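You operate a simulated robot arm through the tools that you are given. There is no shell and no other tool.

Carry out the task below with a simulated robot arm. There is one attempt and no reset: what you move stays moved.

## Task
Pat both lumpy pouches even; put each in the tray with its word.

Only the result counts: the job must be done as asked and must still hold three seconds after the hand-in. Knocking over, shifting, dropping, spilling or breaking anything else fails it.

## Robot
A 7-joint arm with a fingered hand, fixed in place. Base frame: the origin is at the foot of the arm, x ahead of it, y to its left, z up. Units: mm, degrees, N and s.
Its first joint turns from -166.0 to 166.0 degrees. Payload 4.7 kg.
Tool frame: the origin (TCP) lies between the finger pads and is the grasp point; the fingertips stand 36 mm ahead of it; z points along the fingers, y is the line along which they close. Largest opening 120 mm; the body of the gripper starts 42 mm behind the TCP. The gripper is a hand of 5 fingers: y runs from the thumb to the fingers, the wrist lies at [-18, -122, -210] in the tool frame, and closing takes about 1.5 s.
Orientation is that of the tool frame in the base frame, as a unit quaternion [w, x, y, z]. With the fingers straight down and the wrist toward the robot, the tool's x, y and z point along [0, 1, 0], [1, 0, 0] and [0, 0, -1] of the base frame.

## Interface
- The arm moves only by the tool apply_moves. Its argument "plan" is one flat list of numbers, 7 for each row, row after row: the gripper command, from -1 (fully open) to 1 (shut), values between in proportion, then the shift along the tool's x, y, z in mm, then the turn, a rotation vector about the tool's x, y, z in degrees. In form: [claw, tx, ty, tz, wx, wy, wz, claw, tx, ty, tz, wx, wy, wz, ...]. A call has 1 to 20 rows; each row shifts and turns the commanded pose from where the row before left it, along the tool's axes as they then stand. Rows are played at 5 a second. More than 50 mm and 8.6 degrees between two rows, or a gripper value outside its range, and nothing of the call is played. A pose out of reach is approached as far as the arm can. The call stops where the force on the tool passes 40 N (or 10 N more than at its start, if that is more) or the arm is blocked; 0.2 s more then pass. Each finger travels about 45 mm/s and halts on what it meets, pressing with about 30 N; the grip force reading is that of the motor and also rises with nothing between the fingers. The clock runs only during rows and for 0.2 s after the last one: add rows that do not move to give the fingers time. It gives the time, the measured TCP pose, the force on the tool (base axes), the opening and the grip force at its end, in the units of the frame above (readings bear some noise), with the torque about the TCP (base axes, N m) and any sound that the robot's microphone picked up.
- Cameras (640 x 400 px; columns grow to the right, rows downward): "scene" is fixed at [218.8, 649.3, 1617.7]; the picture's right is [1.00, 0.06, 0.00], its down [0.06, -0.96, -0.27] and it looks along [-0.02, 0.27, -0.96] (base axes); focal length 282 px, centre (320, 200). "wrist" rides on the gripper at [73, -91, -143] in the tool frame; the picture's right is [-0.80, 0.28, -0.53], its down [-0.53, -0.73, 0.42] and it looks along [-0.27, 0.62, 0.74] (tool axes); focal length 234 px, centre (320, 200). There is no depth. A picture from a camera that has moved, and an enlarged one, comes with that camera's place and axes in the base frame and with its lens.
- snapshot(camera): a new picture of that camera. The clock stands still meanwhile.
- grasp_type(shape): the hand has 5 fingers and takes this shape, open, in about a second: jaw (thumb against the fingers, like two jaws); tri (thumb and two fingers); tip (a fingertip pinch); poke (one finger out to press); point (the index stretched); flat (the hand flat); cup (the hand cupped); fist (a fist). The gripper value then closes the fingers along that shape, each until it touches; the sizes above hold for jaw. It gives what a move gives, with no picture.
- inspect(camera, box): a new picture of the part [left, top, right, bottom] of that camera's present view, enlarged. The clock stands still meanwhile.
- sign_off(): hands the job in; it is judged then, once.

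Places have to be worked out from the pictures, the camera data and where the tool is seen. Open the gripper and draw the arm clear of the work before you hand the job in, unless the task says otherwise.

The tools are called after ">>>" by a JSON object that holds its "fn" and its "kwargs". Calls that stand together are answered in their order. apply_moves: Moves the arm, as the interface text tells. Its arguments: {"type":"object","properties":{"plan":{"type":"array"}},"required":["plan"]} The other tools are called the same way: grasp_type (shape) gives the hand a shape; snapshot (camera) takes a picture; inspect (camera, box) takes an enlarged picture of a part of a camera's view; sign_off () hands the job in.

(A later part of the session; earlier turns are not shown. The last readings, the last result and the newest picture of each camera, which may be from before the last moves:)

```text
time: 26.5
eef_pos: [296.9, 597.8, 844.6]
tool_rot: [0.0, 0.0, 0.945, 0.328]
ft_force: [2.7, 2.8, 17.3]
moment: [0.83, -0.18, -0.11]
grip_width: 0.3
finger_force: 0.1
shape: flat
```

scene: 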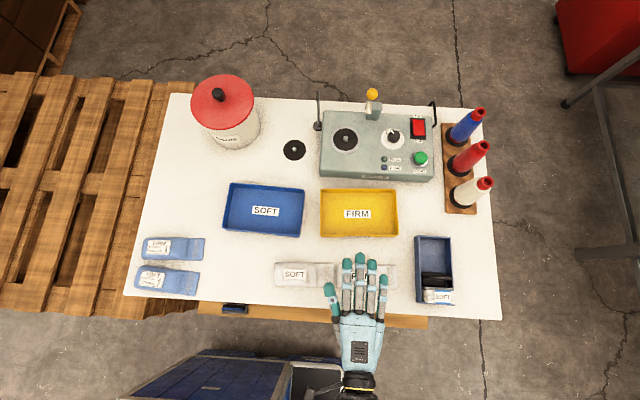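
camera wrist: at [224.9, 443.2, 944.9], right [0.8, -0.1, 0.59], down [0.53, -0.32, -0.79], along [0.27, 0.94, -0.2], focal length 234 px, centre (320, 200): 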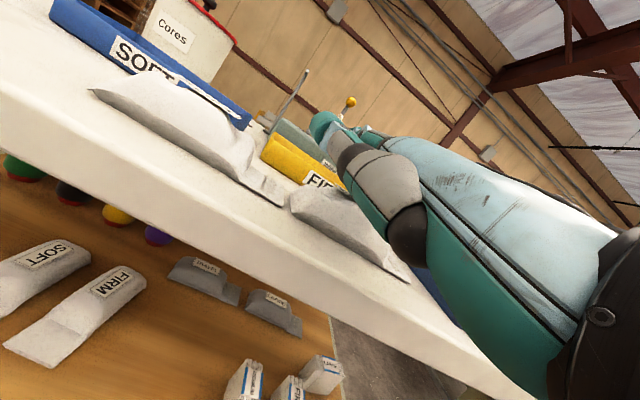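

17 N. One more step, then release 12 mm, shift 15 mm left and press again for an even pat.

>>> {"fn": "apply_moves", "kwargs": {"plan": [-1, 0, -1.23, 1.58, 0, 0, 0, -1, 0, 0, 0, 0, 0, 0, -1, 0, 0, 0, 0, 0, 0]}}

>>> {"fn": "apply_moves", "kwargs": {"plan": [-1, 0, 6.2, -7.9, 0, 0, 0, -1, 0, 6.2, -7.9, 0, 0, 0, -1, 15, 0, 0, 0, 0, 0, -1, 0, -6.2, 7.9, 0, 0, 0, -1, 0, -3.1, 3.95, 0, 0, 0, -1, 0, -1.23, 1.58, 0, 0, 0, -1, 0, -1.23, 1.58, 0, 0, 0, -1, 0, 0, 0, 0, 0, 0]}}

```text
time: 27.3
eef_pos: [296.8, 598.4, 843.2]
tool_rot: [0.001, 0.001, 0.945, 0.327]
ft_force: [1.8, -1.1, 27.7]
moment: [1.47, -0.44, -0.17]
grip_width: 0.0
finger_force: 0.1
shape: flat
```

```text
time: 29.1
eef_pos: [281.0, 598.2, 843.8]
tool_rot: [0.0, 0.0, 0.945, 0.326]
ft_force: [-0.6, -1.1, 16.2]
moment: [0.92, -0.78, 0.01]
grip_width: 0.0
finger_force: 0.1
shape: flat
```

>>> {"fn": "apply_moves", "kwargs": {"plan": [-1, 0, -1.23, 1.58, 0, 0, 0, -1, 0, 0, 0, 0, 0, 0, -1, 0, 12.3, -15.8, 0, 0, 0, -1, 0, 12.3, -15.8, 0, 0, 0, -1, 0, 12.3, -15.8, 0, 0, 0, -1, 0, 12.3, -15.8, 0, 0, 0, -1, 0, 12.3, -15.8, 0, 0, 0, -1, -40, 0, 0, 0, 0, 0, -1, -40, 0, 0, 0, 0, 0, -1, -40, 0, 0, 0, 0, 0, -1, -30, 0, 0, 0, 0, 0, -1, 0, 0, 0, 0, 0, 0]}}

>>> {"fn": "inspect", "kwargs": {"camera": "wrist", "box": [0, 60, 320, 260]}}

>>> {"fn": "inspect", "kwargs": {"camera": "scene", "box": [330, 250, 402, 295]}}

```text
time: 31.7
eef_pos: [435.3, 597.5, 939.9]
tool_rot: [0.0, 0.0, 0.945, 0.326]
ft_force: [-0.1, 0.1, 0.5]
moment: [-0.01, 0.02, -0.01]
grip_width: 0.1
finger_force: 0.0
shape: flat
```

```text
2.00 times, centred on (160, 160) of wrist
camera zoom: at [362.2, 436.5, 996.0], right [0.8, -0.1, 0.59], down [0.53, -0.32, -0.79], along [0.27, 0.94, -0.2], focal length 468 px, centre (640, 280)
```

zoom: 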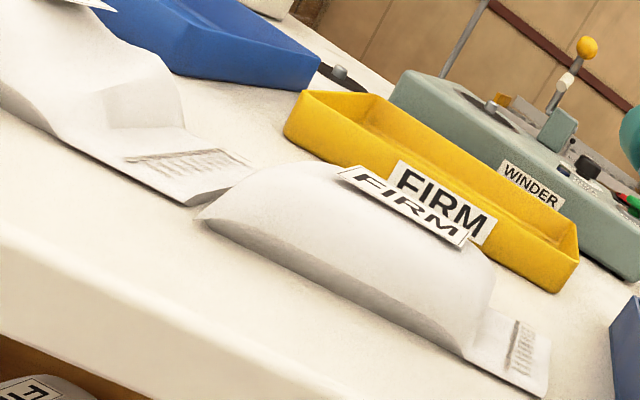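

```text
8.89 times, centred on (366, 272) of scene
camera zoom: at [218.8, 649.3, 1617.7], right [1.0, 0.06, 0.0], down [0.06, -0.96, -0.27], along [-0.02, 0.27, -0.96], focal length 2504 px, centre (-89, -444)
```

zoom: 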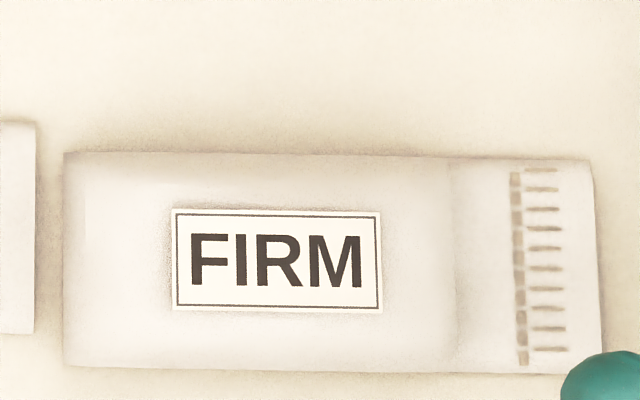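

The FIRM pouch is now an even pillow in silhouette. Zooming once more to compare with the untouched SOFT.

>>> {"fn": "inspect", "kwargs": {"camera": "wrist", "box": [90, 120, 290, 260]}}

>>> {"fn": "inspect", "kwargs": {"camera": "wrist", "box": [0, 40, 130, 170]}}

>>> {"fn": "inspect", "kwargs": {"camera": "scene", "box": [268, 250, 340, 295]}}

```text
2.86 times, centred on (190, 190) of wrist
camera zoom: at [362.2, 436.5, 996.0], right [0.8, -0.1, 0.59], down [0.53, -0.32, -0.79], along [0.27, 0.94, -0.2], focal length 669 px, centre (691, 229)
```

zoom: 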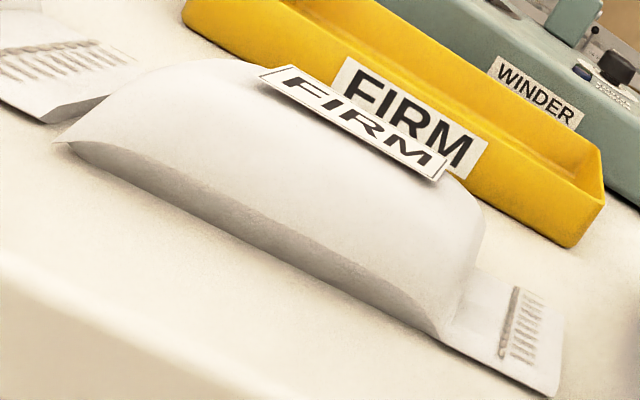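

```text
3.08 times, centred on (65, 105) of wrist
camera zoom: at [362.2, 436.5, 996.0], right [0.8, -0.1, 0.59], down [0.53, -0.32, -0.79], along [0.27, 0.94, -0.2], focal length 720 px, centre (1105, 492)
```

zoom: 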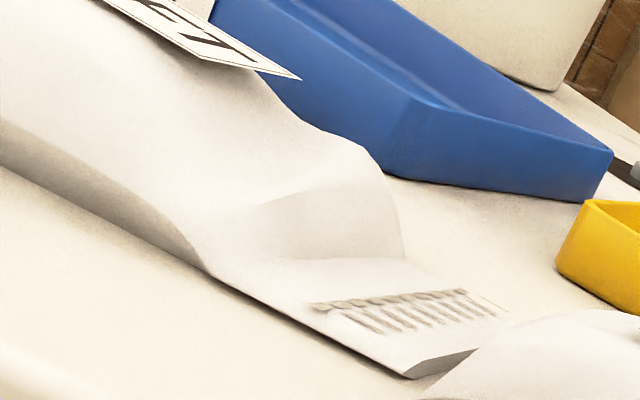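

```text
8.89 times, centred on (304, 272) of scene
camera zoom: at [218.8, 649.3, 1617.7], right [1.0, 0.06, 0.0], down [0.06, -0.96, -0.27], along [-0.02, 0.27, -0.96], focal length 2504 px, centre (462, -444)
```

zoom: 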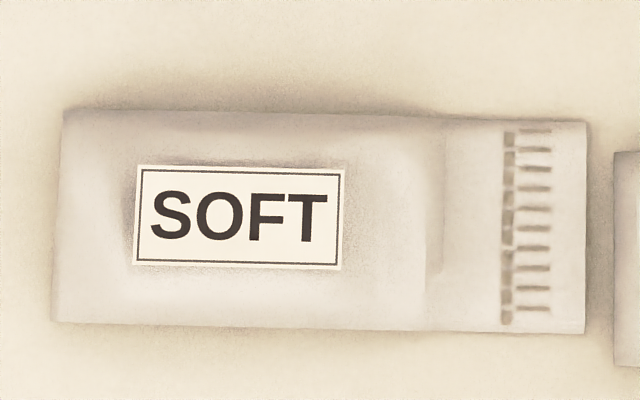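

SOFT still has two humps with a dip. I'll move the hand over it (TCP x≈140) and descend to just above.

>>> {"fn": "apply_moves", "kwargs": {"plan": [-1, 42.2, 0, 0, 0, 0, 0, -1, 42.2, 0, 0, 0, 0, 0, -1, 42.2, 0, 0, 0, 0, 0, -1, 42.2, 0, 0, 0, 0, 0, -1, 42.2, 0, 0, 0, 0, 0, -1, 42.2, 0, 0, 0, 0, 0, -1, 42.2, 0, 0, 0, 0, 0, -1, 0, -9.2, 11.8, 0, 0, 0, -1, 0, -9.2, 11.8, 0, 0, 0, -1, 0, -9.2, 11.8, 0, 0, 0, -1, 0, -9.2, 11.8, 0, 0, 0, -1, 0, -9.2, 11.8, 0, 0, 0, -1, 0, 0, 0, 0, 0, 0]}}

>>> {"fn": "inspect", "kwargs": {"camera": "scene", "box": [220, 230, 400, 340]}}

>>> {"fn": "snapshot", "kwargs": {"camera": "wrist"}}

```text
time: 34.5
eef_pos: [137.0, 598.2, 865.1]
tool_rot: [0.0, 0.0, 0.945, 0.326]
ft_force: [-0.1, -0.2, -0.7]
moment: [-0.01, 0.05, 0.03]
grip_width: 0.0
finger_force: 0.0
shape: flat
out of reach, approached as far as the arm can: row 5, 6, 7
```

```text
3.56 times, centred on (310, 285) of scene
camera zoom: at [218.8, 649.3, 1617.7], right [1.0, 0.06, 0.0], down [0.06, -0.96, -0.27], along [-0.02, 0.27, -0.96], focal length 1002 px, centre (356, -102)
```

zoom: 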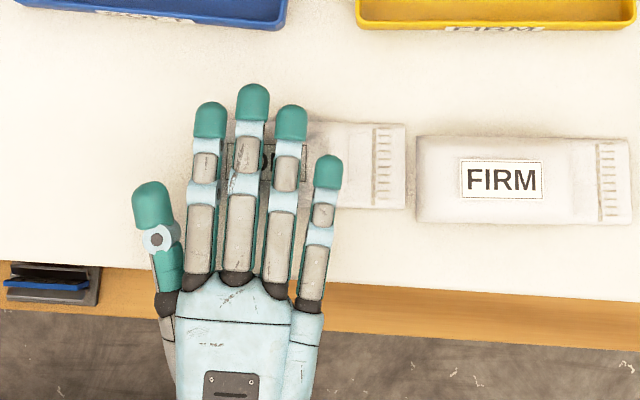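

```text
taken
camera wrist: at [63.9, 437.5, 921.2], right [0.8, -0.1, 0.59], down [0.53, -0.32, -0.79], along [0.27, 0.94, -0.2], focal length 234 px, centre (320, 200)
```

wrist: 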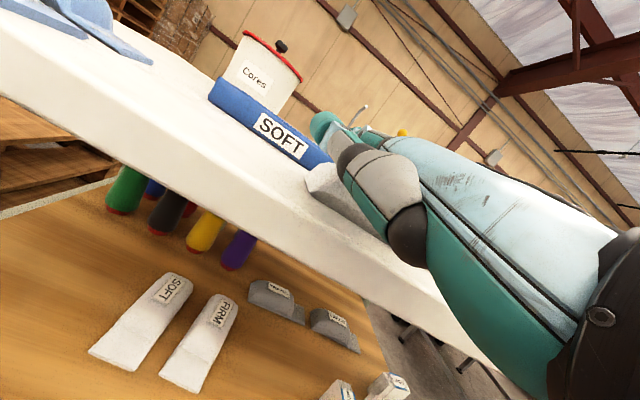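

The fingers sit over the SOFT pouch's stuffed part. I'll shift 8 mm right and lower toward contact.

>>> {"fn": "apply_moves", "kwargs": {"plan": [-1, -8, 0, 0, 0, 0, 0, -1, 0, -3.08, 3.94, 0, 0, 0, -1, 0, -3.08, 3.94, 0, 0, 0, -1, 0, -1.85, 2.36, 0, 0, 0, -1, 0, 0, 0, 0, 0, 0]}}

>>> {"fn": "apply_moves", "kwargs": {"plan": [-1, 0, -1.23, 1.58, 0, 0, 0, -1, 0, -1.23, 1.58, 0, 0, 0, -1, 0, 0, 0, 0, 0, 0]}}

```text
time: 35.7
eef_pos: [143.8, 597.6, 851.7]
tool_rot: [0.0, 0.0, 0.946, 0.325]
ft_force: [-0.3, -0.3, -0.1]
moment: [0.01, 0.01, 0.04]
grip_width: 0.0
finger_force: 0.0
shape: flat
```

```text
time: 36.5
eef_pos: [144.2, 599.0, 848.5]
tool_rot: [0.0, 0.001, 0.945, 0.326]
ft_force: [0.7, -0.9, 2.6]
moment: [0.21, -0.04, 0.02]
grip_width: 0.1
finger_force: 0.1
shape: flat
```

First touch at 2.6 N. Pressing on in 2 mm steps, more gently as this is the soft one.

>>> {"fn": "apply_moves", "kwargs": {"plan": [-1, 0, -1.23, 1.58, 0, 0, 0, -1, 0, -1.23, 1.58, 0, 0, 0, -1, 0, 0, 0, 0, 0, 0]}}

>>> {"fn": "apply_moves", "kwargs": {"plan": [-1, 0, -1.23, 1.58, 0, 0, 0, -1, 0, 0, 0, 0, 0, 0]}}

```text
time: 37.3
eef_pos: [144.7, 597.4, 846.0]
tool_rot: [0.002, 0.001, 0.945, 0.327]
ft_force: [0.8, -1.6, 9.4]
moment: [0.66, -0.05, 0.0]
grip_width: 0.0
finger_force: 0.0
shape: flat
```

```text
time: 37.9
eef_pos: [144.3, 598.6, 842.9]
tool_rot: [0.0, 0.001, 0.945, 0.327]
ft_force: [0.7, 1.0, 16.3]
moment: [0.73, -0.07, -0.04]
grip_width: 0.1
finger_force: 0.1
shape: flat
```

16 N. One more step and a hold, then release, shift 15 mm right and press again.

>>> {"fn": "apply_moves", "kwargs": {"plan": [-1, 0, -1.23, 1.58, 0, 0, 0, -1, 0, 0, 0, 0, 0, 0, -1, 0, 0, 0, 0, 0, 0]}}

>>> {"fn": "apply_moves", "kwargs": {"plan": [-1, 0, 6.2, -7.9, 0, 0, 0, -1, 0, 6.2, -7.9, 0, 0, 0, -1, -15, 0, 0, 0, 0, 0, -1, 0, -6.2, 7.9, 0, 0, 0, -1, 0, -3.1, 3.95, 0, 0, 0, -1, 0, -1.23, 1.58, 0, 0, 0, -1, 0, -1.23, 1.58, 0, 0, 0, -1, 0, 0, 0, 0, 0, 0]}}

```text
time: 38.7
eef_pos: [145.0, 597.9, 841.6]
tool_rot: [0.0, 0.0, 0.945, 0.327]
ft_force: [3.6, 2.4, 26.7]
moment: [1.05, -0.05, -0.15]
grip_width: 0.0
finger_force: 0.1
shape: flat
```

```text
time: 40.5
eef_pos: [159.7, 598.2, 843.8]
tool_rot: [0.0, 0.001, 0.945, 0.328]
ft_force: [-0.5, 5.2, 25.7]
moment: [0.77, 0.32, -0.01]
grip_width: 0.0
finger_force: 0.1
shape: flat
```

Lifting and moving right to view the SOFT pouch.

>>> {"fn": "apply_moves", "kwargs": {"plan": [-1, 0, 12.3, -15.8, 0, 0, 0, -1, 0, 12.3, -15.8, 0, 0, 0, -1, 0, 12.3, -15.8, 0, 0, 0, -1, 0, 12.3, -15.8, 0, 0, 0, -1, 0, 12.3, -15.8, 0, 0, 0, -1, -40, 0, 0, 0, 0, 0, -1, -40, 0, 0, 0, 0, 0, -1, -40, 0, 0, 0, 0, 0, -1, -15, 0, 0, 0, 0, 0, -1, 0, 0, 0, 0, 0, 0]}}

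>>> {"fn": "inspect", "kwargs": {"camera": "wrist", "box": [0, 60, 320, 260]}}

>>> {"fn": "inspect", "kwargs": {"camera": "scene", "box": [260, 240, 404, 330]}}

```text
time: 42.7
eef_pos: [295.2, 595.7, 939.8]
tool_rot: [0.0, 0.0, 0.946, 0.325]
ft_force: [-0.4, 0.6, 0.2]
moment: [0.0, 0.02, -0.02]
grip_width: 0.2
finger_force: 0.0
shape: flat
```

```text
2.00 times, centred on (160, 160) of wrist
camera zoom: at [222.4, 435.2, 995.7], right [0.8, -0.1, 0.59], down [0.53, -0.32, -0.79], along [0.27, 0.94, -0.2], focal length 468 px, centre (640, 280)
```

zoom: 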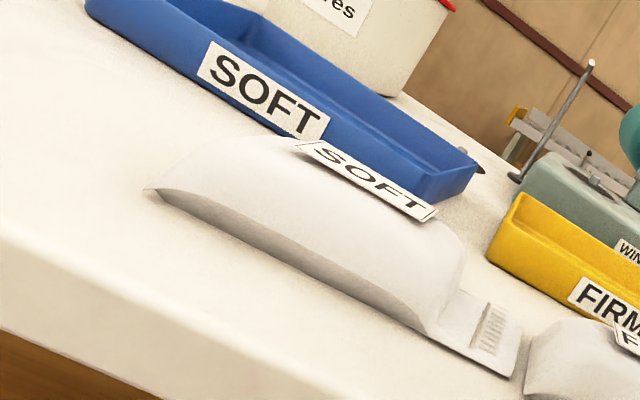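

```text
4.44 times, centred on (332, 285) of scene
camera zoom: at [218.8, 649.3, 1617.7], right [1.0, 0.06, 0.0], down [0.06, -0.96, -0.27], along [-0.02, 0.27, -0.96], focal length 1252 px, centre (267, -178)
```

zoom: 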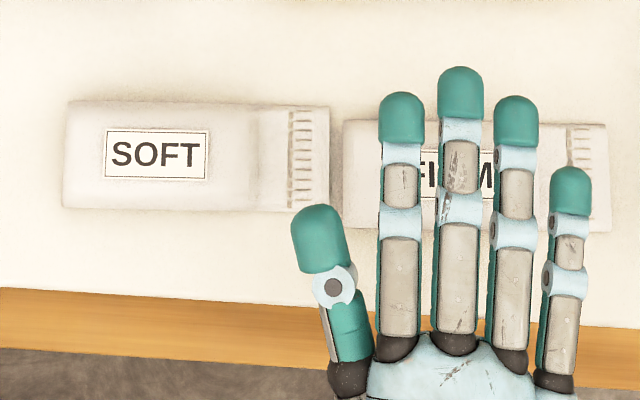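

SOFT is now smooth too. One closer zoom to verify before grasping.

>>> {"fn": "inspect", "kwargs": {"camera": "wrist", "box": [60, 110, 270, 260]}}

>>> {"fn": "inspect", "kwargs": {"camera": "scene", "box": [268, 250, 340, 295]}}

```text
2.67 times, centred on (165, 185) of wrist
camera zoom: at [222.4, 435.2, 995.7], right [0.8, -0.1, 0.59], down [0.53, -0.32, -0.79], along [0.27, 0.94, -0.2], focal length 624 px, centre (733, 240)
```

zoom: 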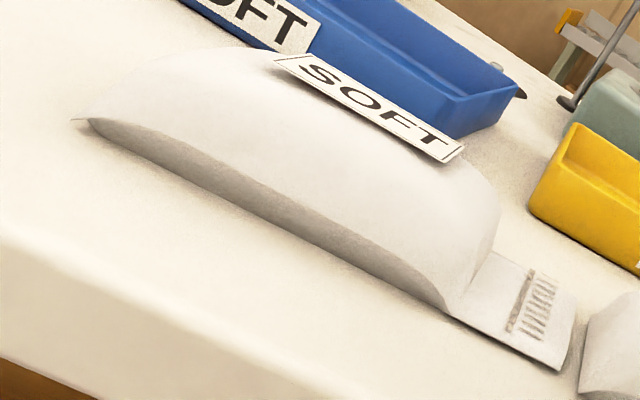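

```text
8.89 times, centred on (304, 272) of scene
camera zoom: at [218.8, 649.3, 1617.7], right [1.0, 0.06, 0.0], down [0.06, -0.96, -0.27], along [-0.02, 0.27, -0.96], focal length 2504 px, centre (462, -444)
```

zoom: 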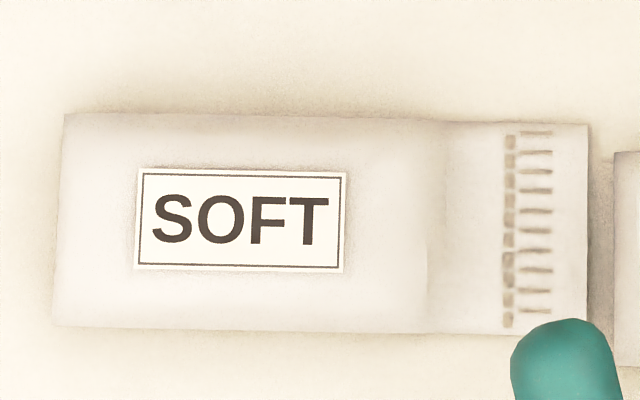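

Both are even now. Next I'll raise the hand, undo the tilt, and switch to the jaw shape for grasping across the pouch width.

>>> {"fn": "apply_moves", "kwargs": {"plan": [-1, 0, 24.6, -31.5, 0, 0, 0, -1, 0, 24.6, -31.5, 0, 0, 0, -1, 0, 24.6, -31.5, 0, 0, 0, -1, 0, 24.6, -31.5, 0, 0, 0, -1, 0, 0, 0, 7.6, 0, 0, -1, 0, 0, 0, 7.6, 0, 0, -1, 0, 0, 0, 7.6, 0, 0, -1, 0, 0, 0, 7.6, 0, 0, -1, 0, 0, 0, 7.6, 0, 0, -1, 0, 0, 0, 0, 0, 0]}}

>>> {"fn": "grasp_type", "kwargs": {"shape": "jaw"}}

>>> {"fn": "snapshot", "kwargs": {"camera": "scene"}}

>>> {"fn": "snapshot", "kwargs": {"camera": "wrist"}}

```text
time: 44.9
eef_pos: [287.2, 599.4, 1093.9]
tool_rot: [-0.01, -0.018, 0.996, 0.089]
ft_force: [-0.8, 0.5, 0.0]
moment: [0.01, 0.0, 0.01]
grip_width: 0.2
finger_force: 0.2
shape: flat
out of reach, approached as far as the arm can: row 6, 9
```

```text
time: 45.8
eef_pos: [287.7, 598.4, 1093.4]
tool_rot: [-0.01, -0.018, 0.996, 0.09]
ft_force: [0.0, 0.1, 0.2]
moment: [0.0, 0.0, 0.0]
grip_width: 119.8
finger_force: 0.1
shape: jaw
```

```text
taken
```

scene: 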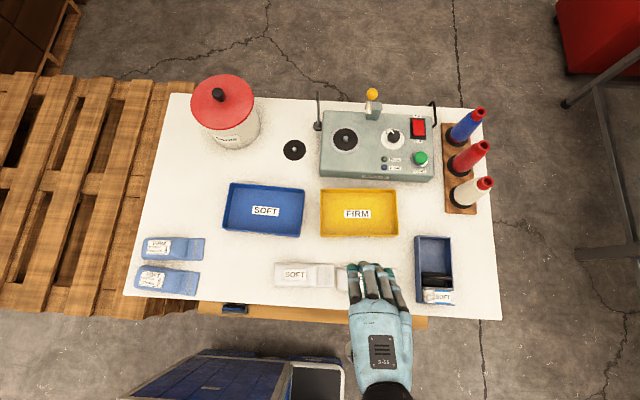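

```text
taken
camera wrist: at [221.9, 480.0, 1219.3], right [0.81, 0.21, 0.55], down [0.55, -0.62, -0.56], along [0.23, 0.75, -0.62], focal length 234 px, centre (320, 200)
```

wrist: 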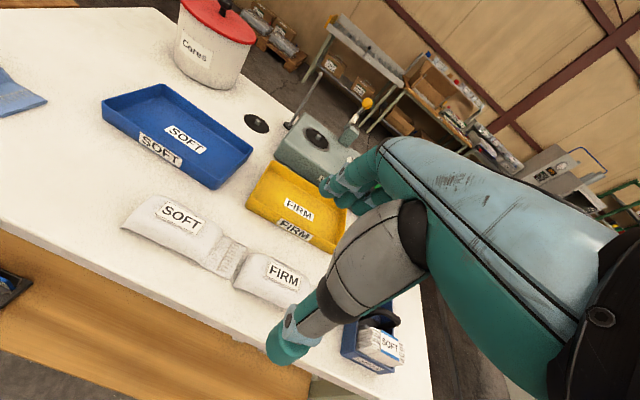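

A ~10° tilt remains (it reported brief reach trouble). I'll hold still a moment to see whether it settles.

>>> {"fn": "apply_moves", "kwargs": {"plan": [-1, 0, 0, 0, 0, 0, 0, -1, 0, 0, 0, 0, 0, 0, -1, 0, 0, 0, 0, 0, 0]}}

```text
time: 46.6
eef_pos: [288.7, 598.4, 1093.9]
tool_rot: [-0.01, -0.018, 0.996, 0.089]
ft_force: [0.2, 0.5, -0.2]
moment: [0.0, -0.04, 0.01]
grip_width: 119.7
finger_force: 0.0
shape: jaw
```

It settled with the residual as the commanded pose. I'll correct orientation with small turns.

>>> {"fn": "apply_moves", "kwargs": {"plan": [-1, 0, 0, 0, 5.1, -0.65, 1.0, -1, 0, 0, 0, 5.1, -0.65, 1.0, -1, 0, 0, 0, 0, 0, 0]}}

```text
time: 47.4
eef_pos: [289.3, 598.5, 1093.7]
tool_rot: [-0.01, -0.018, 0.996, 0.091]
ft_force: [0.2, -0.1, 0.9]
moment: [0.0, 0.01, -0.01]
grip_width: 119.9
finger_force: 0.0
shape: jaw
out of reach, approached as far as the arm can: row 1, 2
```

Rotation is blocked at this spot (likely a joint limit). I'll move to where the vertical pose worked before (358, 562, 1137) and correct there.

>>> {"fn": "apply_moves", "kwargs": {"plan": [-1, -23, -10, -18, 0, 0, 0, -1, -23, -10, -18, 0, 0, 0, -1, -23, -10, -18, 0, 0, 0, -1, 0, 0, 0, 2, 0, 0, -1, 0, 0, 0, 3, 0, 0, -1, 0, 0, 0, 5, 0, 0, -1, 0, 0, 0, 0, 0, 0]}}

```text
time: 49.0
eef_pos: [359.8, 561.8, 1142.0]
tool_rot: [-0.011, -0.021, 1.0, 0.003]
ft_force: [-0.9, 1.4, -0.1]
moment: [0.02, 0.0, -0.01]
grip_width: 119.9
finger_force: 0.1
shape: jaw
```

>>> {"fn": "apply_moves", "kwargs": {"plan": [-1, 0, 0, 0, 0.3, -1.3, 2.4, -1, 0, 0, 0, 0, 0, 0]}}

```text
time: 49.6
eef_pos: [359.2, 561.8, 1141.2]
tool_rot: [-0.011, -0.02, 1.0, 0.003]
ft_force: [0.0, 1.3, -0.1]
moment: [0.02, -0.03, 0.0]
grip_width: 120.0
finger_force: 0.1
shape: jaw
out of reach, approached as far as the arm can: row 1
```

The residual yaw (about 2.4°) actually matches the pouches' own slight rotation, so I'll keep it. Moving above the FIRM pouch, to (305, 657, 1000).

>>> {"fn": "apply_moves", "kwargs": {"plan": [-1, 9.4, 19.4, 28.4, 0, 0, 0, -1, 9.4, 19.4, 28.4, 0, 0, 0, -1, 9.4, 19.4, 28.4, 0, 0, 0, -1, 9.4, 19.4, 28.4, 0, 0, 0, -1, 9.4, 19.4, 28.4, 0, 0, 0, -1, 0, 0, 0, 0, 0, 0]}}

>>> {"fn": "snapshot", "kwargs": {"camera": "scene"}}

>>> {"fn": "snapshot", "kwargs": {"camera": "wrist"}}

>>> {"fn": "inspect", "kwargs": {"camera": "scene", "box": [260, 220, 440, 340]}}

```text
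time: 51.0
eef_pos: [312.8, 650.4, 989.3]
tool_rot: [-0.012, -0.022, 1.0, 0.006]
ft_force: [0.5, 0.0, 0.5]
moment: [0.03, 0.03, -0.02]
grip_width: 119.8
finger_force: 0.1
shape: jaw
out of reach, approached as far as the arm can: row 2, 3, 5
```

```text
taken
```

scene: 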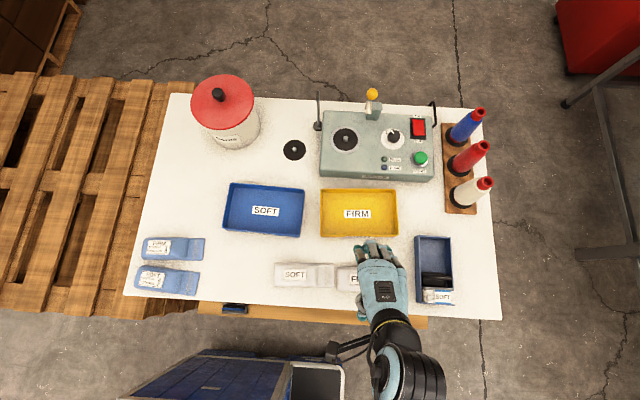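

```text
taken
camera wrist: at [248.0, 554.8, 1133.8], right [0.8, 0.31, 0.51], down [0.55, -0.7, -0.45], along [0.22, 0.64, -0.74], focal length 234 px, centre (320, 200)
```

wrist: 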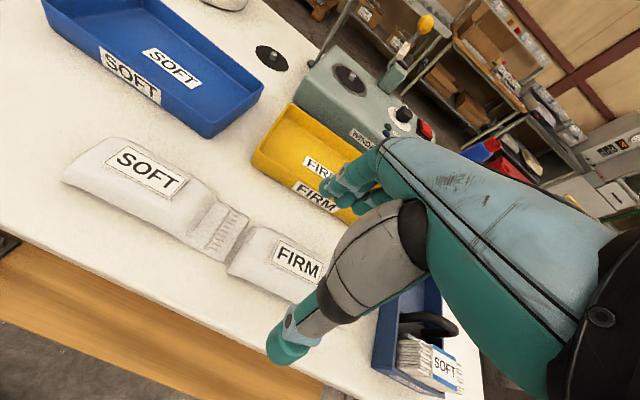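

```text
3.33 times, centred on (350, 280) of scene
camera zoom: at [218.8, 649.3, 1617.7], right [1.0, 0.06, 0.0], down [0.06, -0.96, -0.27], along [-0.02, 0.27, -0.96], focal length 939 px, centre (220, -67)
```

zoom: 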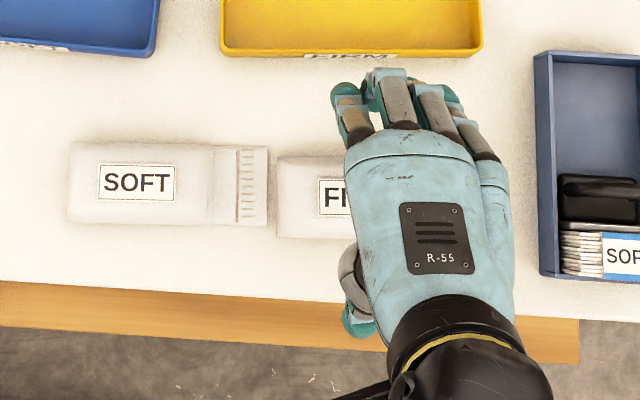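

The hand is aligned across the FIRM pouch. I'll shift to x≈300, y≈656 and lower to z≈945.

>>> {"fn": "apply_moves", "kwargs": {"plan": [-1, 6, 3.5, 15, 0, 0, 0, -1, 6, 3.5, 15, 0, 0, 0, -1, 0, 0, 15, 0, 0, 0, -1, 0, 0, 0, 0, 0, 0]}}

>>> {"fn": "snapshot", "kwargs": {"camera": "wrist"}}

>>> {"fn": "inspect", "kwargs": {"camera": "scene", "box": [260, 220, 440, 340]}}

```text
time: 52.0
eef_pos: [299.9, 654.6, 944.8]
tool_rot: [-0.011, -0.02, 1.0, 0.004]
ft_force: [-0.9, -0.4, 0.6]
moment: [0.0, 0.01, 0.01]
grip_width: 119.7
finger_force: 0.0
shape: jaw
```

```text
taken
camera wrist: at [234.0, 559.0, 1089.0], right [0.8, 0.31, 0.51], down [0.55, -0.71, -0.44], along [0.22, 0.64, -0.74], focal length 234 px, centre (320, 200)
```

wrist: 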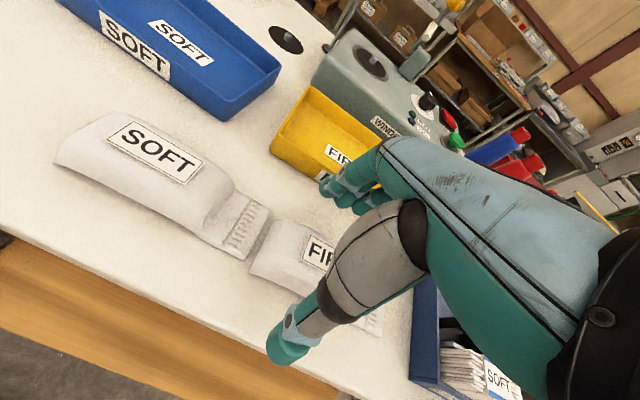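

```text
3.33 times, centred on (350, 280) of scene
camera zoom: at [218.8, 649.3, 1617.7], right [1.0, 0.06, 0.0], down [0.06, -0.96, -0.27], along [-0.02, 0.27, -0.96], focal length 939 px, centre (220, -67)
```

zoom: 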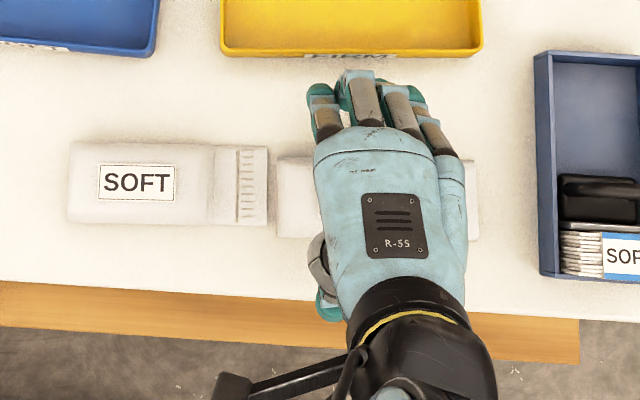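

Aligned: fingers beyond the far side, thumb before the near side. Lowering carefully to z≈926, then checking force.

>>> {"fn": "apply_moves", "kwargs": {"plan": [-1, 0, 2, 8, 0, 0, 0, -1, 0, 0, 5, 0, 0, 0, -1, 0, 0, 4, 0, 0, 0, -1, 0, 0, 0, 0, 0, 0]}}

>>> {"fn": "apply_moves", "kwargs": {"plan": [-1, 0, 0, 2, 0, 0, 0, -1, 0, 0, 2, 0, 0, 0, -1, 0, 0, 0, 0, 0, 0]}}

>>> {"fn": "inspect", "kwargs": {"camera": "wrist", "box": [220, 130, 460, 380]}}

```text
time: 53.0
eef_pos: [299.2, 656.3, 927.8]
tool_rot: [-0.011, -0.02, 1.0, 0.003]
ft_force: [0.0, 0.0, 0.0]
moment: [-0.04, 0.02, -0.01]
grip_width: 119.9
finger_force: 0.1
shape: jaw
```

```text
time: 53.8
eef_pos: [299.6, 658.1, 924.0]
tool_rot: [-0.011, -0.02, 1.0, 0.003]
ft_force: [0.5, 0.7, -0.2]
moment: [0.02, 0.03, 0.02]
grip_width: 120.0
finger_force: 0.0
shape: jaw
```

```text
1.60 times, centred on (340, 255) of wrist
camera zoom: at [233.3, 561.7, 1068.2], right [0.8, 0.31, 0.51], down [0.55, -0.71, -0.44], along [0.22, 0.64, -0.74], focal length 375 px, centre (288, 112)
```

zoom: 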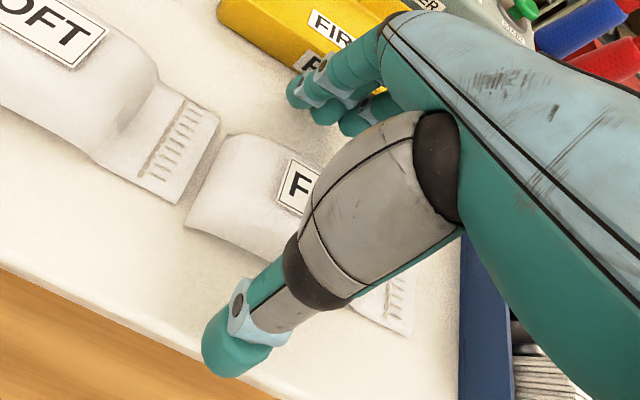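

Close to the table but free. Lower 2 mm more and begin closing gradually to about the pouch width.

>>> {"fn": "apply_moves", "kwargs": {"plan": [-1, 0, 0, 2, 0, 0, 0, -0.6, 0, 0, 0, 0, 0, 0, -0.3, 0, 0, 0, 0, 0, 0, -0.1, 0, 0, 0, 0, 0, 0, 0, 0, 0, 0, 0, 0, 0, 0, 0, 0, 0, 0, 0, 0, 0, 0, 0, 0, 0, 0]}}

>>> {"fn": "inspect", "kwargs": {"camera": "wrist", "box": [220, 130, 460, 380]}}

>>> {"fn": "inspect", "kwargs": {"camera": "scene", "box": [260, 220, 440, 340]}}

```text
refused: plan must hold 7 numbers for each row
```

```text
1.60 times, centred on (340, 255) of wrist
camera zoom: at [233.3, 561.7, 1068.2], right [0.8, 0.31, 0.51], down [0.55, -0.71, -0.44], along [0.22, 0.64, -0.74], focal length 375 px, centre (288, 112)
```

zoom: 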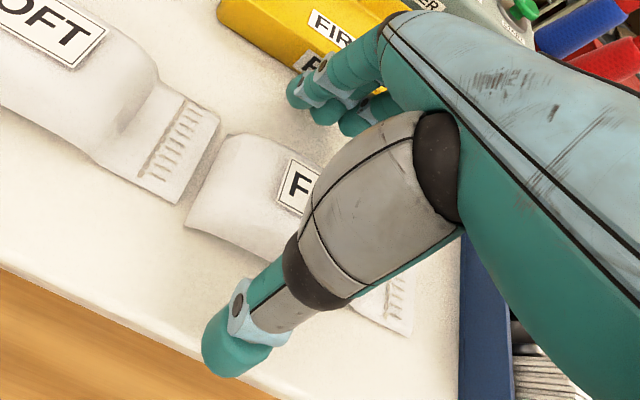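

```text
3.33 times, centred on (350, 280) of scene
camera zoom: at [218.8, 649.3, 1617.7], right [1.0, 0.06, 0.0], down [0.06, -0.96, -0.27], along [-0.02, 0.27, -0.96], focal length 939 px, centre (220, -67)
```

zoom: 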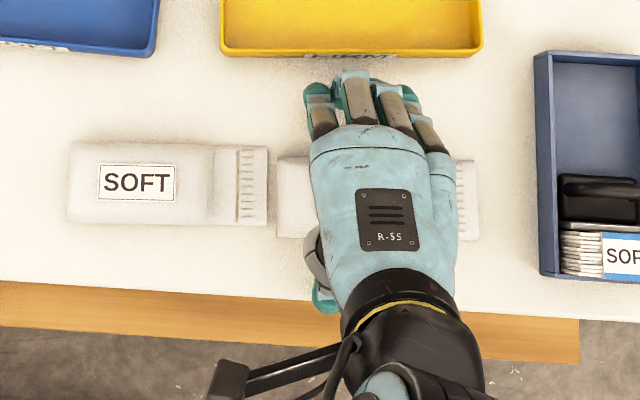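

The plan had a miscounted row; nothing moved. Sending it again correctly: lower 2 mm and close gradually.

>>> {"fn": "apply_moves", "kwargs": {"plan": [-1, 0, 0, 2, 0, 0, 0, -0.6, 0, 0, 0, 0, 0, 0, -0.3, 0, 0, 0, 0, 0, 0, -0.1, 0, 0, 0, 0, 0, 0, 0, 0, 0, 0, 0, 0, 0, 0, 0, 0, 0, 0, 0, 0, 0, 0, 0, 0, 0, 0, 0]}}

>>> {"fn": "inspect", "kwargs": {"camera": "wrist", "box": [220, 130, 460, 380]}}

>>> {"fn": "inspect", "kwargs": {"camera": "scene", "box": [260, 220, 440, 340]}}

```text
time: 55.4
eef_pos: [299.5, 657.6, 922.1]
tool_rot: [-0.01, -0.02, 1.0, 0.004]
ft_force: [-0.6, 0.6, -0.1]
moment: [-0.01, 0.0, 0.0]
grip_width: 60.5
finger_force: 0.0
shape: jaw
```

```text
1.60 times, centred on (340, 255) of wrist
camera zoom: at [233.2, 561.4, 1066.2], right [0.8, 0.31, 0.51], down [0.55, -0.71, -0.44], along [0.22, 0.64, -0.74], focal length 375 px, centre (288, 112)
```

zoom: 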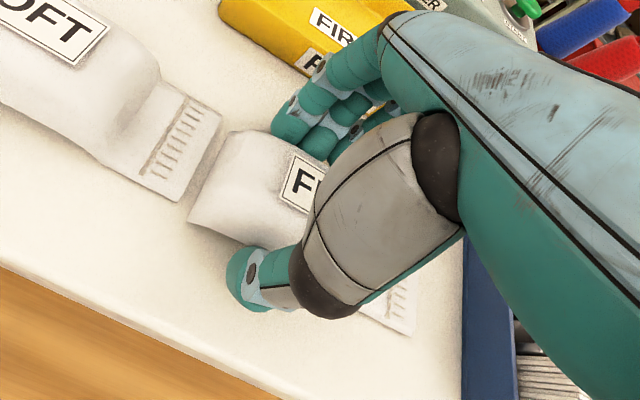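

```text
3.33 times, centred on (350, 280) of scene
camera zoom: at [218.8, 649.3, 1617.7], right [1.0, 0.06, 0.0], down [0.06, -0.96, -0.27], along [-0.02, 0.27, -0.96], focal length 939 px, centre (220, -67)
```

zoom: 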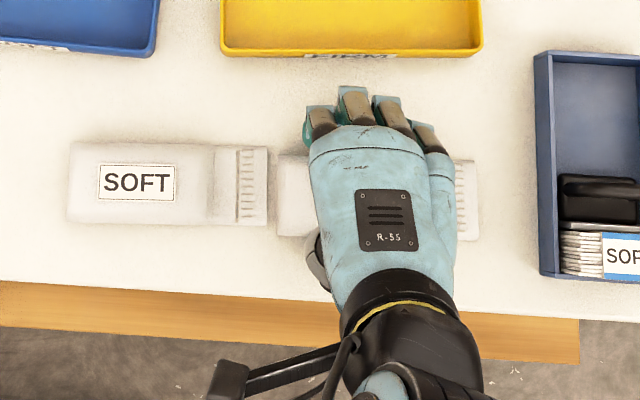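

Nearly touching with 60 mm opening. Closing further in small increments.

>>> {"fn": "apply_moves", "kwargs": {"plan": [0.08, 0, 0, 0, 0, 0, 0, 0.15, 0, 0, 0, 0, 0, 0, 0.15, 0, 0, 0, 0, 0, 0, 0.15, 0, 0, 0, 0, 0, 0]}}

>>> {"fn": "inspect", "kwargs": {"camera": "wrist", "box": [220, 130, 460, 380]}}

```text
time: 56.4
eef_pos: [299.5, 657.1, 921.9]
tool_rot: [-0.011, -0.02, 1.0, 0.003]
ft_force: [-0.5, 0.5, -0.4]
moment: [0.03, 0.03, 0.01]
grip_width: 51.7
finger_force: 30.1
shape: jaw
```

```text
1.60 times, centred on (340, 255) of wrist
camera zoom: at [233.2, 561.4, 1066.2], right [0.8, 0.31, 0.51], down [0.55, -0.71, -0.44], along [0.22, 0.64, -0.74], focal length 375 px, centre (288, 112)
```

zoom: 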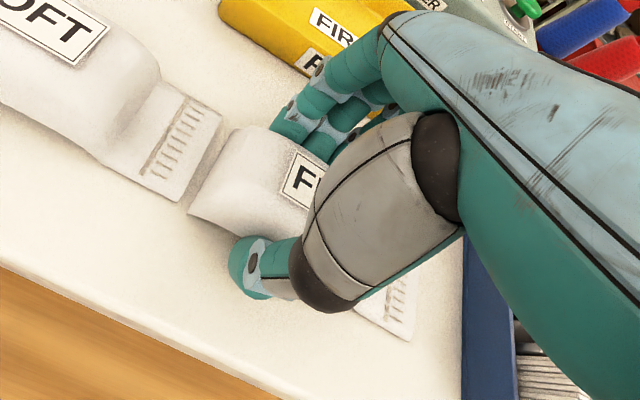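

The FIRM pouch is gripped (30 N at 52 mm). Lifting slowly 30 mm to check it comes along.

>>> {"fn": "apply_moves", "kwargs": {"plan": [0.2, 0, 0, 0, 0, 0, 0, 0.2, 0, 0, -5, 0, 0, 0, 0.2, 0, 0, -8, 0, 0, 0, 0.2, 0, 0, -8, 0, 0, 0, 0.2, 0, 0, -9, 0, 0, 0, 0.2, 0, 0, 0, 0, 0, 0]}}

>>> {"fn": "snapshot", "kwargs": {"camera": "wrist"}}

>>> {"fn": "inspect", "kwargs": {"camera": "scene", "box": [260, 220, 440, 340]}}

```text
time: 57.8
eef_pos: [299.1, 655.7, 952.2]
tool_rot: [-0.012, -0.021, 1.0, 0.005]
ft_force: [0.2, 0.8, -0.7]
moment: [-0.01, -0.01, -0.03]
grip_width: 51.3
finger_force: 29.7
shape: jaw
```

```text
taken
camera wrist: at [233.9, 560.7, 1096.8], right [0.8, 0.31, 0.51], down [0.55, -0.71, -0.44], along [0.22, 0.64, -0.74], focal length 234 px, centre (320, 200)
```

wrist: 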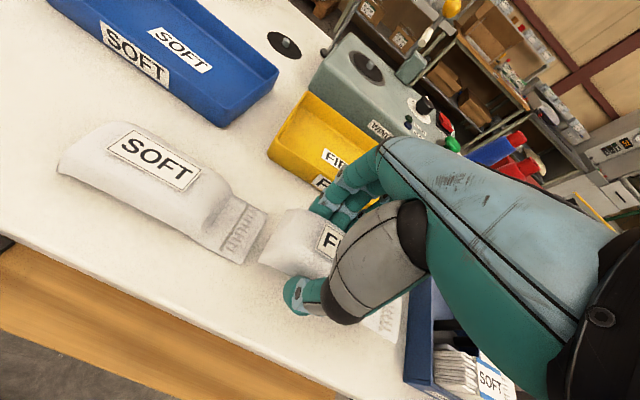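

```text
3.33 times, centred on (350, 280) of scene
camera zoom: at [218.8, 649.3, 1617.7], right [1.0, 0.06, 0.0], down [0.06, -0.96, -0.27], along [-0.02, 0.27, -0.96], focal length 939 px, centre (220, -67)
```

zoom: 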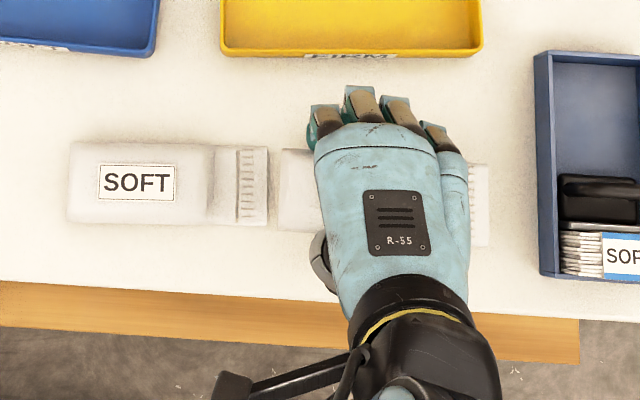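

The pouch follows the hand. Lifting to z≈1005.

>>> {"fn": "apply_moves", "kwargs": {"plan": [0.2, 0, 0, -14, 0, 0, 0, 0.2, 0, 0, -14, 0, 0, 0, 0.2, 0, 0, -14, 0, 0, 0, 0.2, 0, 0, -12, 0, 0, 0, 0.2, 0, 0, 0, 0, 0, 0]}}

>>> {"fn": "snapshot", "kwargs": {"camera": "scene"}}

>>> {"fn": "snapshot", "kwargs": {"camera": "wrist"}}

```text
time: 59.0
eef_pos: [303.1, 647.9, 973.2]
tool_rot: [-0.014, -0.022, 1.0, 0.004]
ft_force: [1.0, -0.4, 0.6]
moment: [0.0, 0.04, 0.03]
grip_width: 51.4
finger_force: 29.7
shape: jaw
out of reach, approached as far as the arm can: row 1, 2, 3, 4
```

```text
taken
```

scene: 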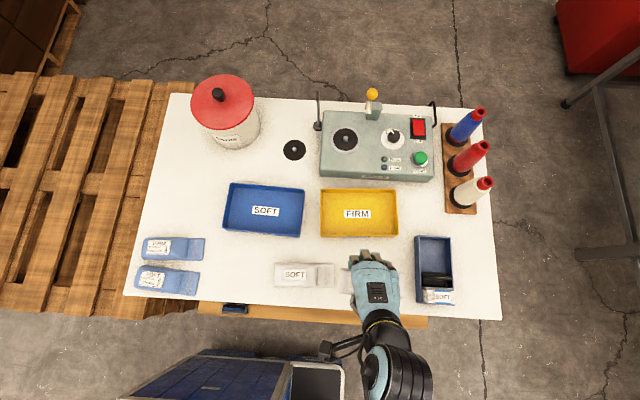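

```text
taken
camera wrist: at [238.1, 551.4, 1116.7], right [0.8, 0.31, 0.51], down [0.55, -0.7, -0.45], along [0.22, 0.64, -0.74], focal length 234 px, centre (320, 200)
```

wrist: 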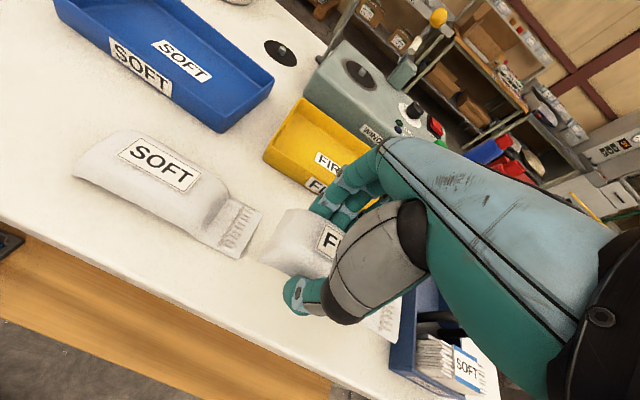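

The arm met a joint limit and slid instead of rising (303, 648, 973). I'll test whether a small yaw toward the radial direction relieves it.

>>> {"fn": "apply_moves", "kwargs": {"plan": [0.2, 0, 0, 0, 0, 0, 4, 0.2, 0, 0, 0, 0, 0, 4, 0.2, 0, 0, 0, 0, 0, 0]}}

>>> {"fn": "apply_moves", "kwargs": {"plan": [0.2, 0, 0, -8, 0, 0, 0, 0.2, 0, 0, -8, 0, 0, 0, 0.2, 0, 0, 0, 0, 0, 0]}}

```text
time: 59.8
eef_pos: [303.6, 647.6, 973.0]
tool_rot: [-0.013, -0.022, 1.0, 0.005]
ft_force: [-0.6, -0.8, 0.2]
moment: [-0.01, -0.01, 0.0]
grip_width: 51.4
finger_force: 30.6
shape: jaw
out of reach, approached as far as the arm can: row 1, 2
```

```text
time: 60.6
eef_pos: [303.6, 647.2, 989.4]
tool_rot: [-0.015, -0.023, 1.0, 0.004]
ft_force: [0.5, -0.9, -0.6]
moment: [0.01, 0.01, 0.0]
grip_width: 51.4
finger_force: 30.2
shape: jaw
```

Yaw the one way is blocked, yet upward now works. Trying a slight yaw the other way, then moving up and forward.

>>> {"fn": "apply_moves", "kwargs": {"plan": [0.2, 0, 0, 0, 0, 0, -3, 0.2, 0, 0, 0, 0, 0, -3, 0.2, 0, 0, -10, 0, 0, 0, 0.2, 0, 10, 0, 0, 0, 0, 0.2, 0, 10, 0, 0, 0, 0, 0.2, 0, 0, 0, 0, 0, 0]}}

```text
time: 62.0
eef_pos: [300.7, 664.2, 1001.3]
tool_rot: [-0.012, -0.074, 0.997, 0.004]
ft_force: [0.2, -0.4, -1.6]
moment: [0.03, 0.0, -0.02]
grip_width: 51.6
finger_force: 30.3
shape: jaw
```

That freed it. Now carrying the pouch forward over the yellow tray in small rows.

>>> {"fn": "apply_moves", "kwargs": {"plan": [0.2, 0.8, 20, 0, 0, 0, 0, 0.2, 0.8, 20, 0, 0, 0, 0, 0.2, 0.8, 20, 0, 0, 0, 0, 0.2, 0.8, 20, 0, 0, 0, 0, 0.2, 0, 0, 0, 0, 0, 0]}}

>>> {"fn": "snapshot", "kwargs": {"camera": "scene"}}

```text
time: 63.2
eef_pos: [288.8, 747.4, 999.6]
tool_rot: [-0.013, -0.074, 0.997, 0.006]
ft_force: [0.1, 0.5, -1.0]
moment: [-0.01, 0.04, 0.0]
grip_width: 51.3
finger_force: 29.7
shape: jaw
```

```text
taken
```

scene: 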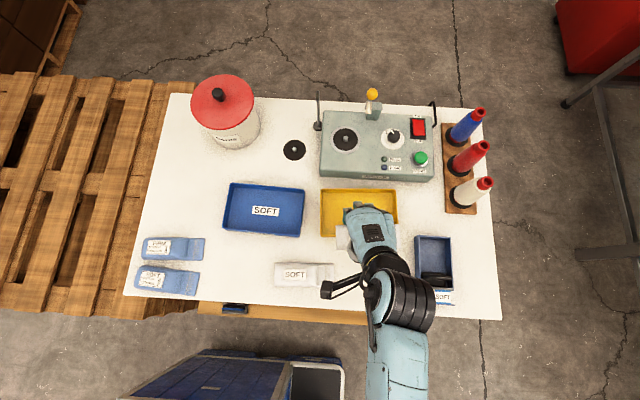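

Moving freely. Continue to tray centre, and try to take some of the yaw back.

>>> {"fn": "apply_moves", "kwargs": {"plan": [0.2, 1.25, 18.5, 0, 0, 0, 0, 0.2, 1.25, 18.5, 0, 0, 0, 0, 0.2, 1.25, 18.5, 0, 0, 0, 0, 0.2, 1.25, 18.5, 0, 0, 0, 0, 0.2, 0, 0, 0, 0, 0, 3, 0.2, 0, 0, 0, 0, 0, 3, 0.2, 0, 0, 0, 0, 0, 0]}}

>>> {"fn": "inspect", "kwargs": {"camera": "scene", "box": [270, 160, 450, 280]}}

>>> {"fn": "snapshot", "kwargs": {"camera": "wrist"}}

```text
time: 64.8
eef_pos: [278.5, 782.3, 1001.2]
tool_rot: [-0.016, -0.076, 0.997, 0.007]
ft_force: [0.3, 0.0, -0.7]
moment: [0.03, 0.0, -0.02]
grip_width: 51.4
finger_force: 29.6
shape: jaw
out of reach, approached as far as the arm can: row 3, 4, 5, 6
```

```text
3.33 times, centred on (360, 220) of scene
camera zoom: at [218.8, 649.3, 1617.7], right [1.0, 0.06, 0.0], down [0.06, -0.96, -0.27], along [-0.02, 0.27, -0.96], focal length 939 px, centre (187, 133)
```

zoom: 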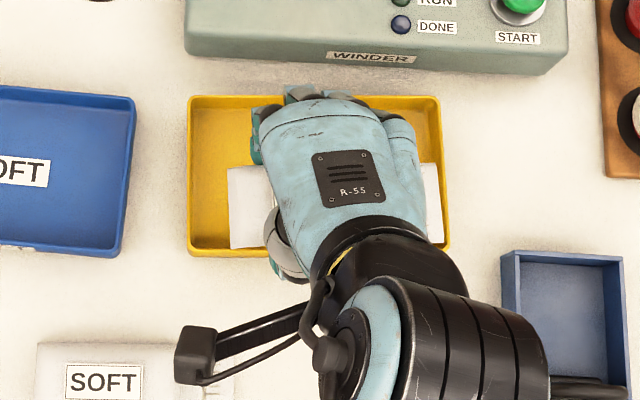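

```text
taken
camera wrist: at [225.3, 678.8, 1145.0], right [0.77, 0.39, 0.51], down [0.62, -0.64, -0.45], along [0.15, 0.66, -0.74], focal length 234 px, centre (320, 200)
```

wrist: 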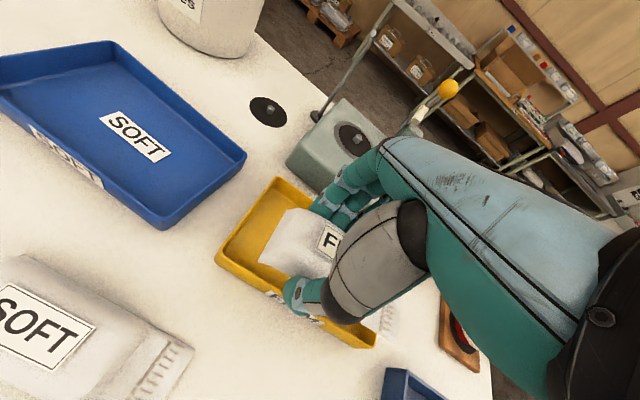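

Limit reached again at y≈782. A bit more yaw should free the remaining ~35 mm.

>>> {"fn": "apply_moves", "kwargs": {"plan": [0.2, 0, 0, 0, 0, 0, -3, 0.2, 0, 0, 0, 0, 0, -3, 0.2, 0, 0, 5, 0, 0, 0, 0.2, 2, 10, 0, 0, 0, 0, 0.2, 2, 10, 0, 0, 0, 0, 0.2, 2, 10, 0, 0, 0, 0, 0.2, 0, 0, 0, 0, 0, 0]}}

>>> {"fn": "inspect", "kwargs": {"camera": "scene", "box": [270, 160, 450, 280]}}

```text
time: 66.4
eef_pos: [266.1, 808.6, 995.0]
tool_rot: [-0.015, -0.128, 0.992, 0.008]
ft_force: [-0.2, -0.3, -0.4]
moment: [0.01, 0.02, 0.01]
grip_width: 51.3
finger_force: 30.0
shape: jaw
```

```text
3.33 times, centred on (360, 220) of scene
camera zoom: at [218.8, 649.3, 1617.7], right [1.0, 0.06, 0.0], down [0.06, -0.96, -0.27], along [-0.02, 0.27, -0.96], focal length 939 px, centre (187, 133)
```

zoom: 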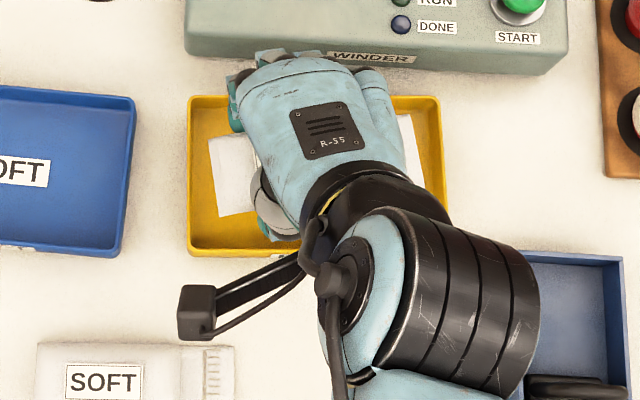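

Pouch is over the tray but turned ~15°. I'll lower to z≈962 (still above the rim) and try turning back while nudging forward.

>>> {"fn": "apply_moves", "kwargs": {"plan": [0.2, 0, 0, 11, 0, 0, 0, 0.2, 0, 0, 11, 0, 0, 0, 0.2, 0, 0, 11, 0, 0, 0, 0.2, 0, 0, 0, 0, 0, 2, 0.2, 0, 0, 0, 0, 0, 2, 0.2, 0, 0, 0, 0, 0, 2, 0.2, 0, 0, 0, 0, 0, 0]}}

```text
time: 68.0
eef_pos: [264.7, 808.9, 961.7]
tool_rot: [-0.016, -0.075, 0.997, 0.007]
ft_force: [-0.1, 0.3, -0.7]
moment: [0.01, 0.0, 0.03]
grip_width: 51.0
finger_force: 30.0
shape: jaw
```

Yaw is back to 8.6°. Nudge to centre the pouch, and try a little more yaw.

>>> {"fn": "apply_moves", "kwargs": {"plan": [0.2, -5, 5, 0, 0, 0, 0, 0.2, -5, 5, 0, 0, 0, 0, 0.2, 0, 0, 0, 0, 0, 2, 0.2, 0, 0, 0, 0, 0, 2, 0.2, 0, 0, 0, 0, 0, 0]}}

>>> {"fn": "inspect", "kwargs": {"camera": "scene", "box": [270, 160, 450, 280]}}

>>> {"fn": "snapshot", "kwargs": {"camera": "wrist"}}

```text
time: 69.2
eef_pos: [272.2, 820.8, 962.4]
tool_rot: [-0.015, -0.076, 0.997, 0.007]
ft_force: [0.5, 0.4, 0.3]
moment: [-0.02, 0.04, 0.02]
grip_width: 51.8
finger_force: 30.6
shape: jaw
out of reach, approached as far as the arm can: row 4
```

```text
3.33 times, centred on (360, 220) of scene
camera zoom: at [218.8, 649.3, 1617.7], right [1.0, 0.06, 0.0], down [0.06, -0.96, -0.27], along [-0.02, 0.27, -0.96], focal length 939 px, centre (187, 133)
```

zoom: 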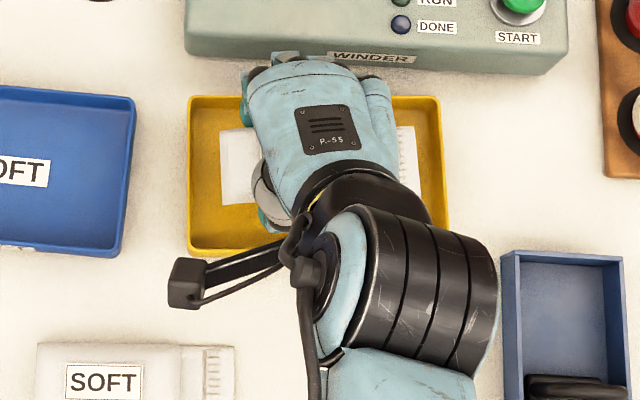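

```text
taken
camera wrist: at [219.0, 717.3, 1105.4], right [0.77, 0.39, 0.5], down [0.62, -0.64, -0.45], along [0.15, 0.66, -0.74], focal length 234 px, centre (320, 200)
```

wrist: 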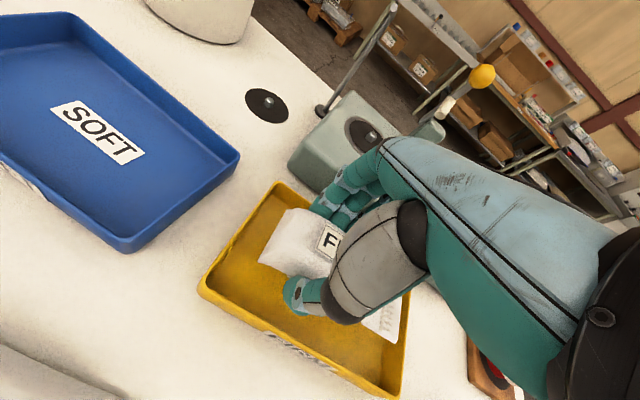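

Pouch is well inside the tray outline. Lowering stepwise.

>>> {"fn": "apply_moves", "kwargs": {"plan": [0.2, 0, 0, 8, 0, 0, 0, 0.2, 0, 0, 8, 0, 0, 0, 0.2, 0, 0, 7, 0, 0, 0, 0.2, 0, 0, 4, 0, 0, 0, 0.2, 0, 0, 0, 0, 0, 0]}}

>>> {"fn": "inspect", "kwargs": {"camera": "wrist", "box": [180, 150, 440, 400]}}

>>> {"fn": "inspect", "kwargs": {"camera": "scene", "box": [270, 160, 450, 280]}}

```text
time: 70.4
eef_pos: [272.1, 820.1, 936.2]
tool_rot: [-0.015, -0.076, 0.997, 0.006]
ft_force: [-1.5, 0.3, 0.4]
moment: [-0.02, 0.01, -0.01]
grip_width: 51.5
finger_force: 29.6
shape: jaw
```

```text
1.60 times, centred on (310, 275) of wrist
camera zoom: at [217.7, 717.1, 1079.5], right [0.77, 0.39, 0.51], down [0.62, -0.64, -0.45], along [0.14, 0.66, -0.74], focal length 375 px, centre (336, 80)
```

zoom: 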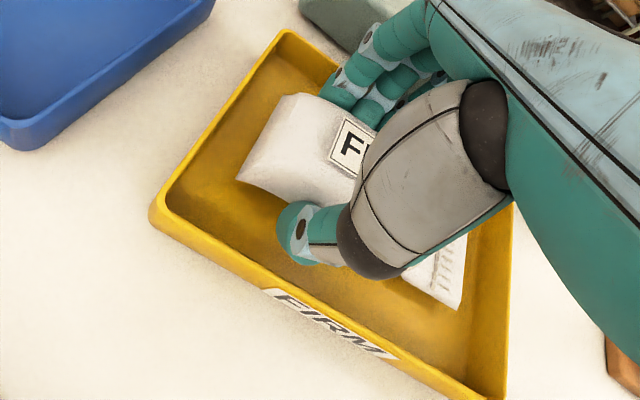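

```text
3.33 times, centred on (360, 220) of scene
camera zoom: at [218.8, 649.3, 1617.7], right [1.0, 0.06, 0.0], down [0.06, -0.96, -0.27], along [-0.02, 0.27, -0.96], focal length 939 px, centre (187, 133)
```

zoom: 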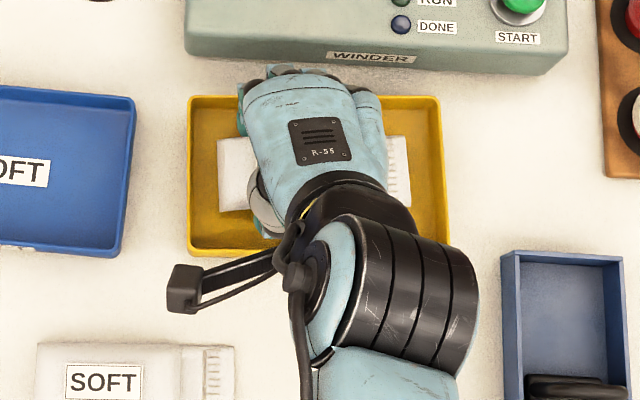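

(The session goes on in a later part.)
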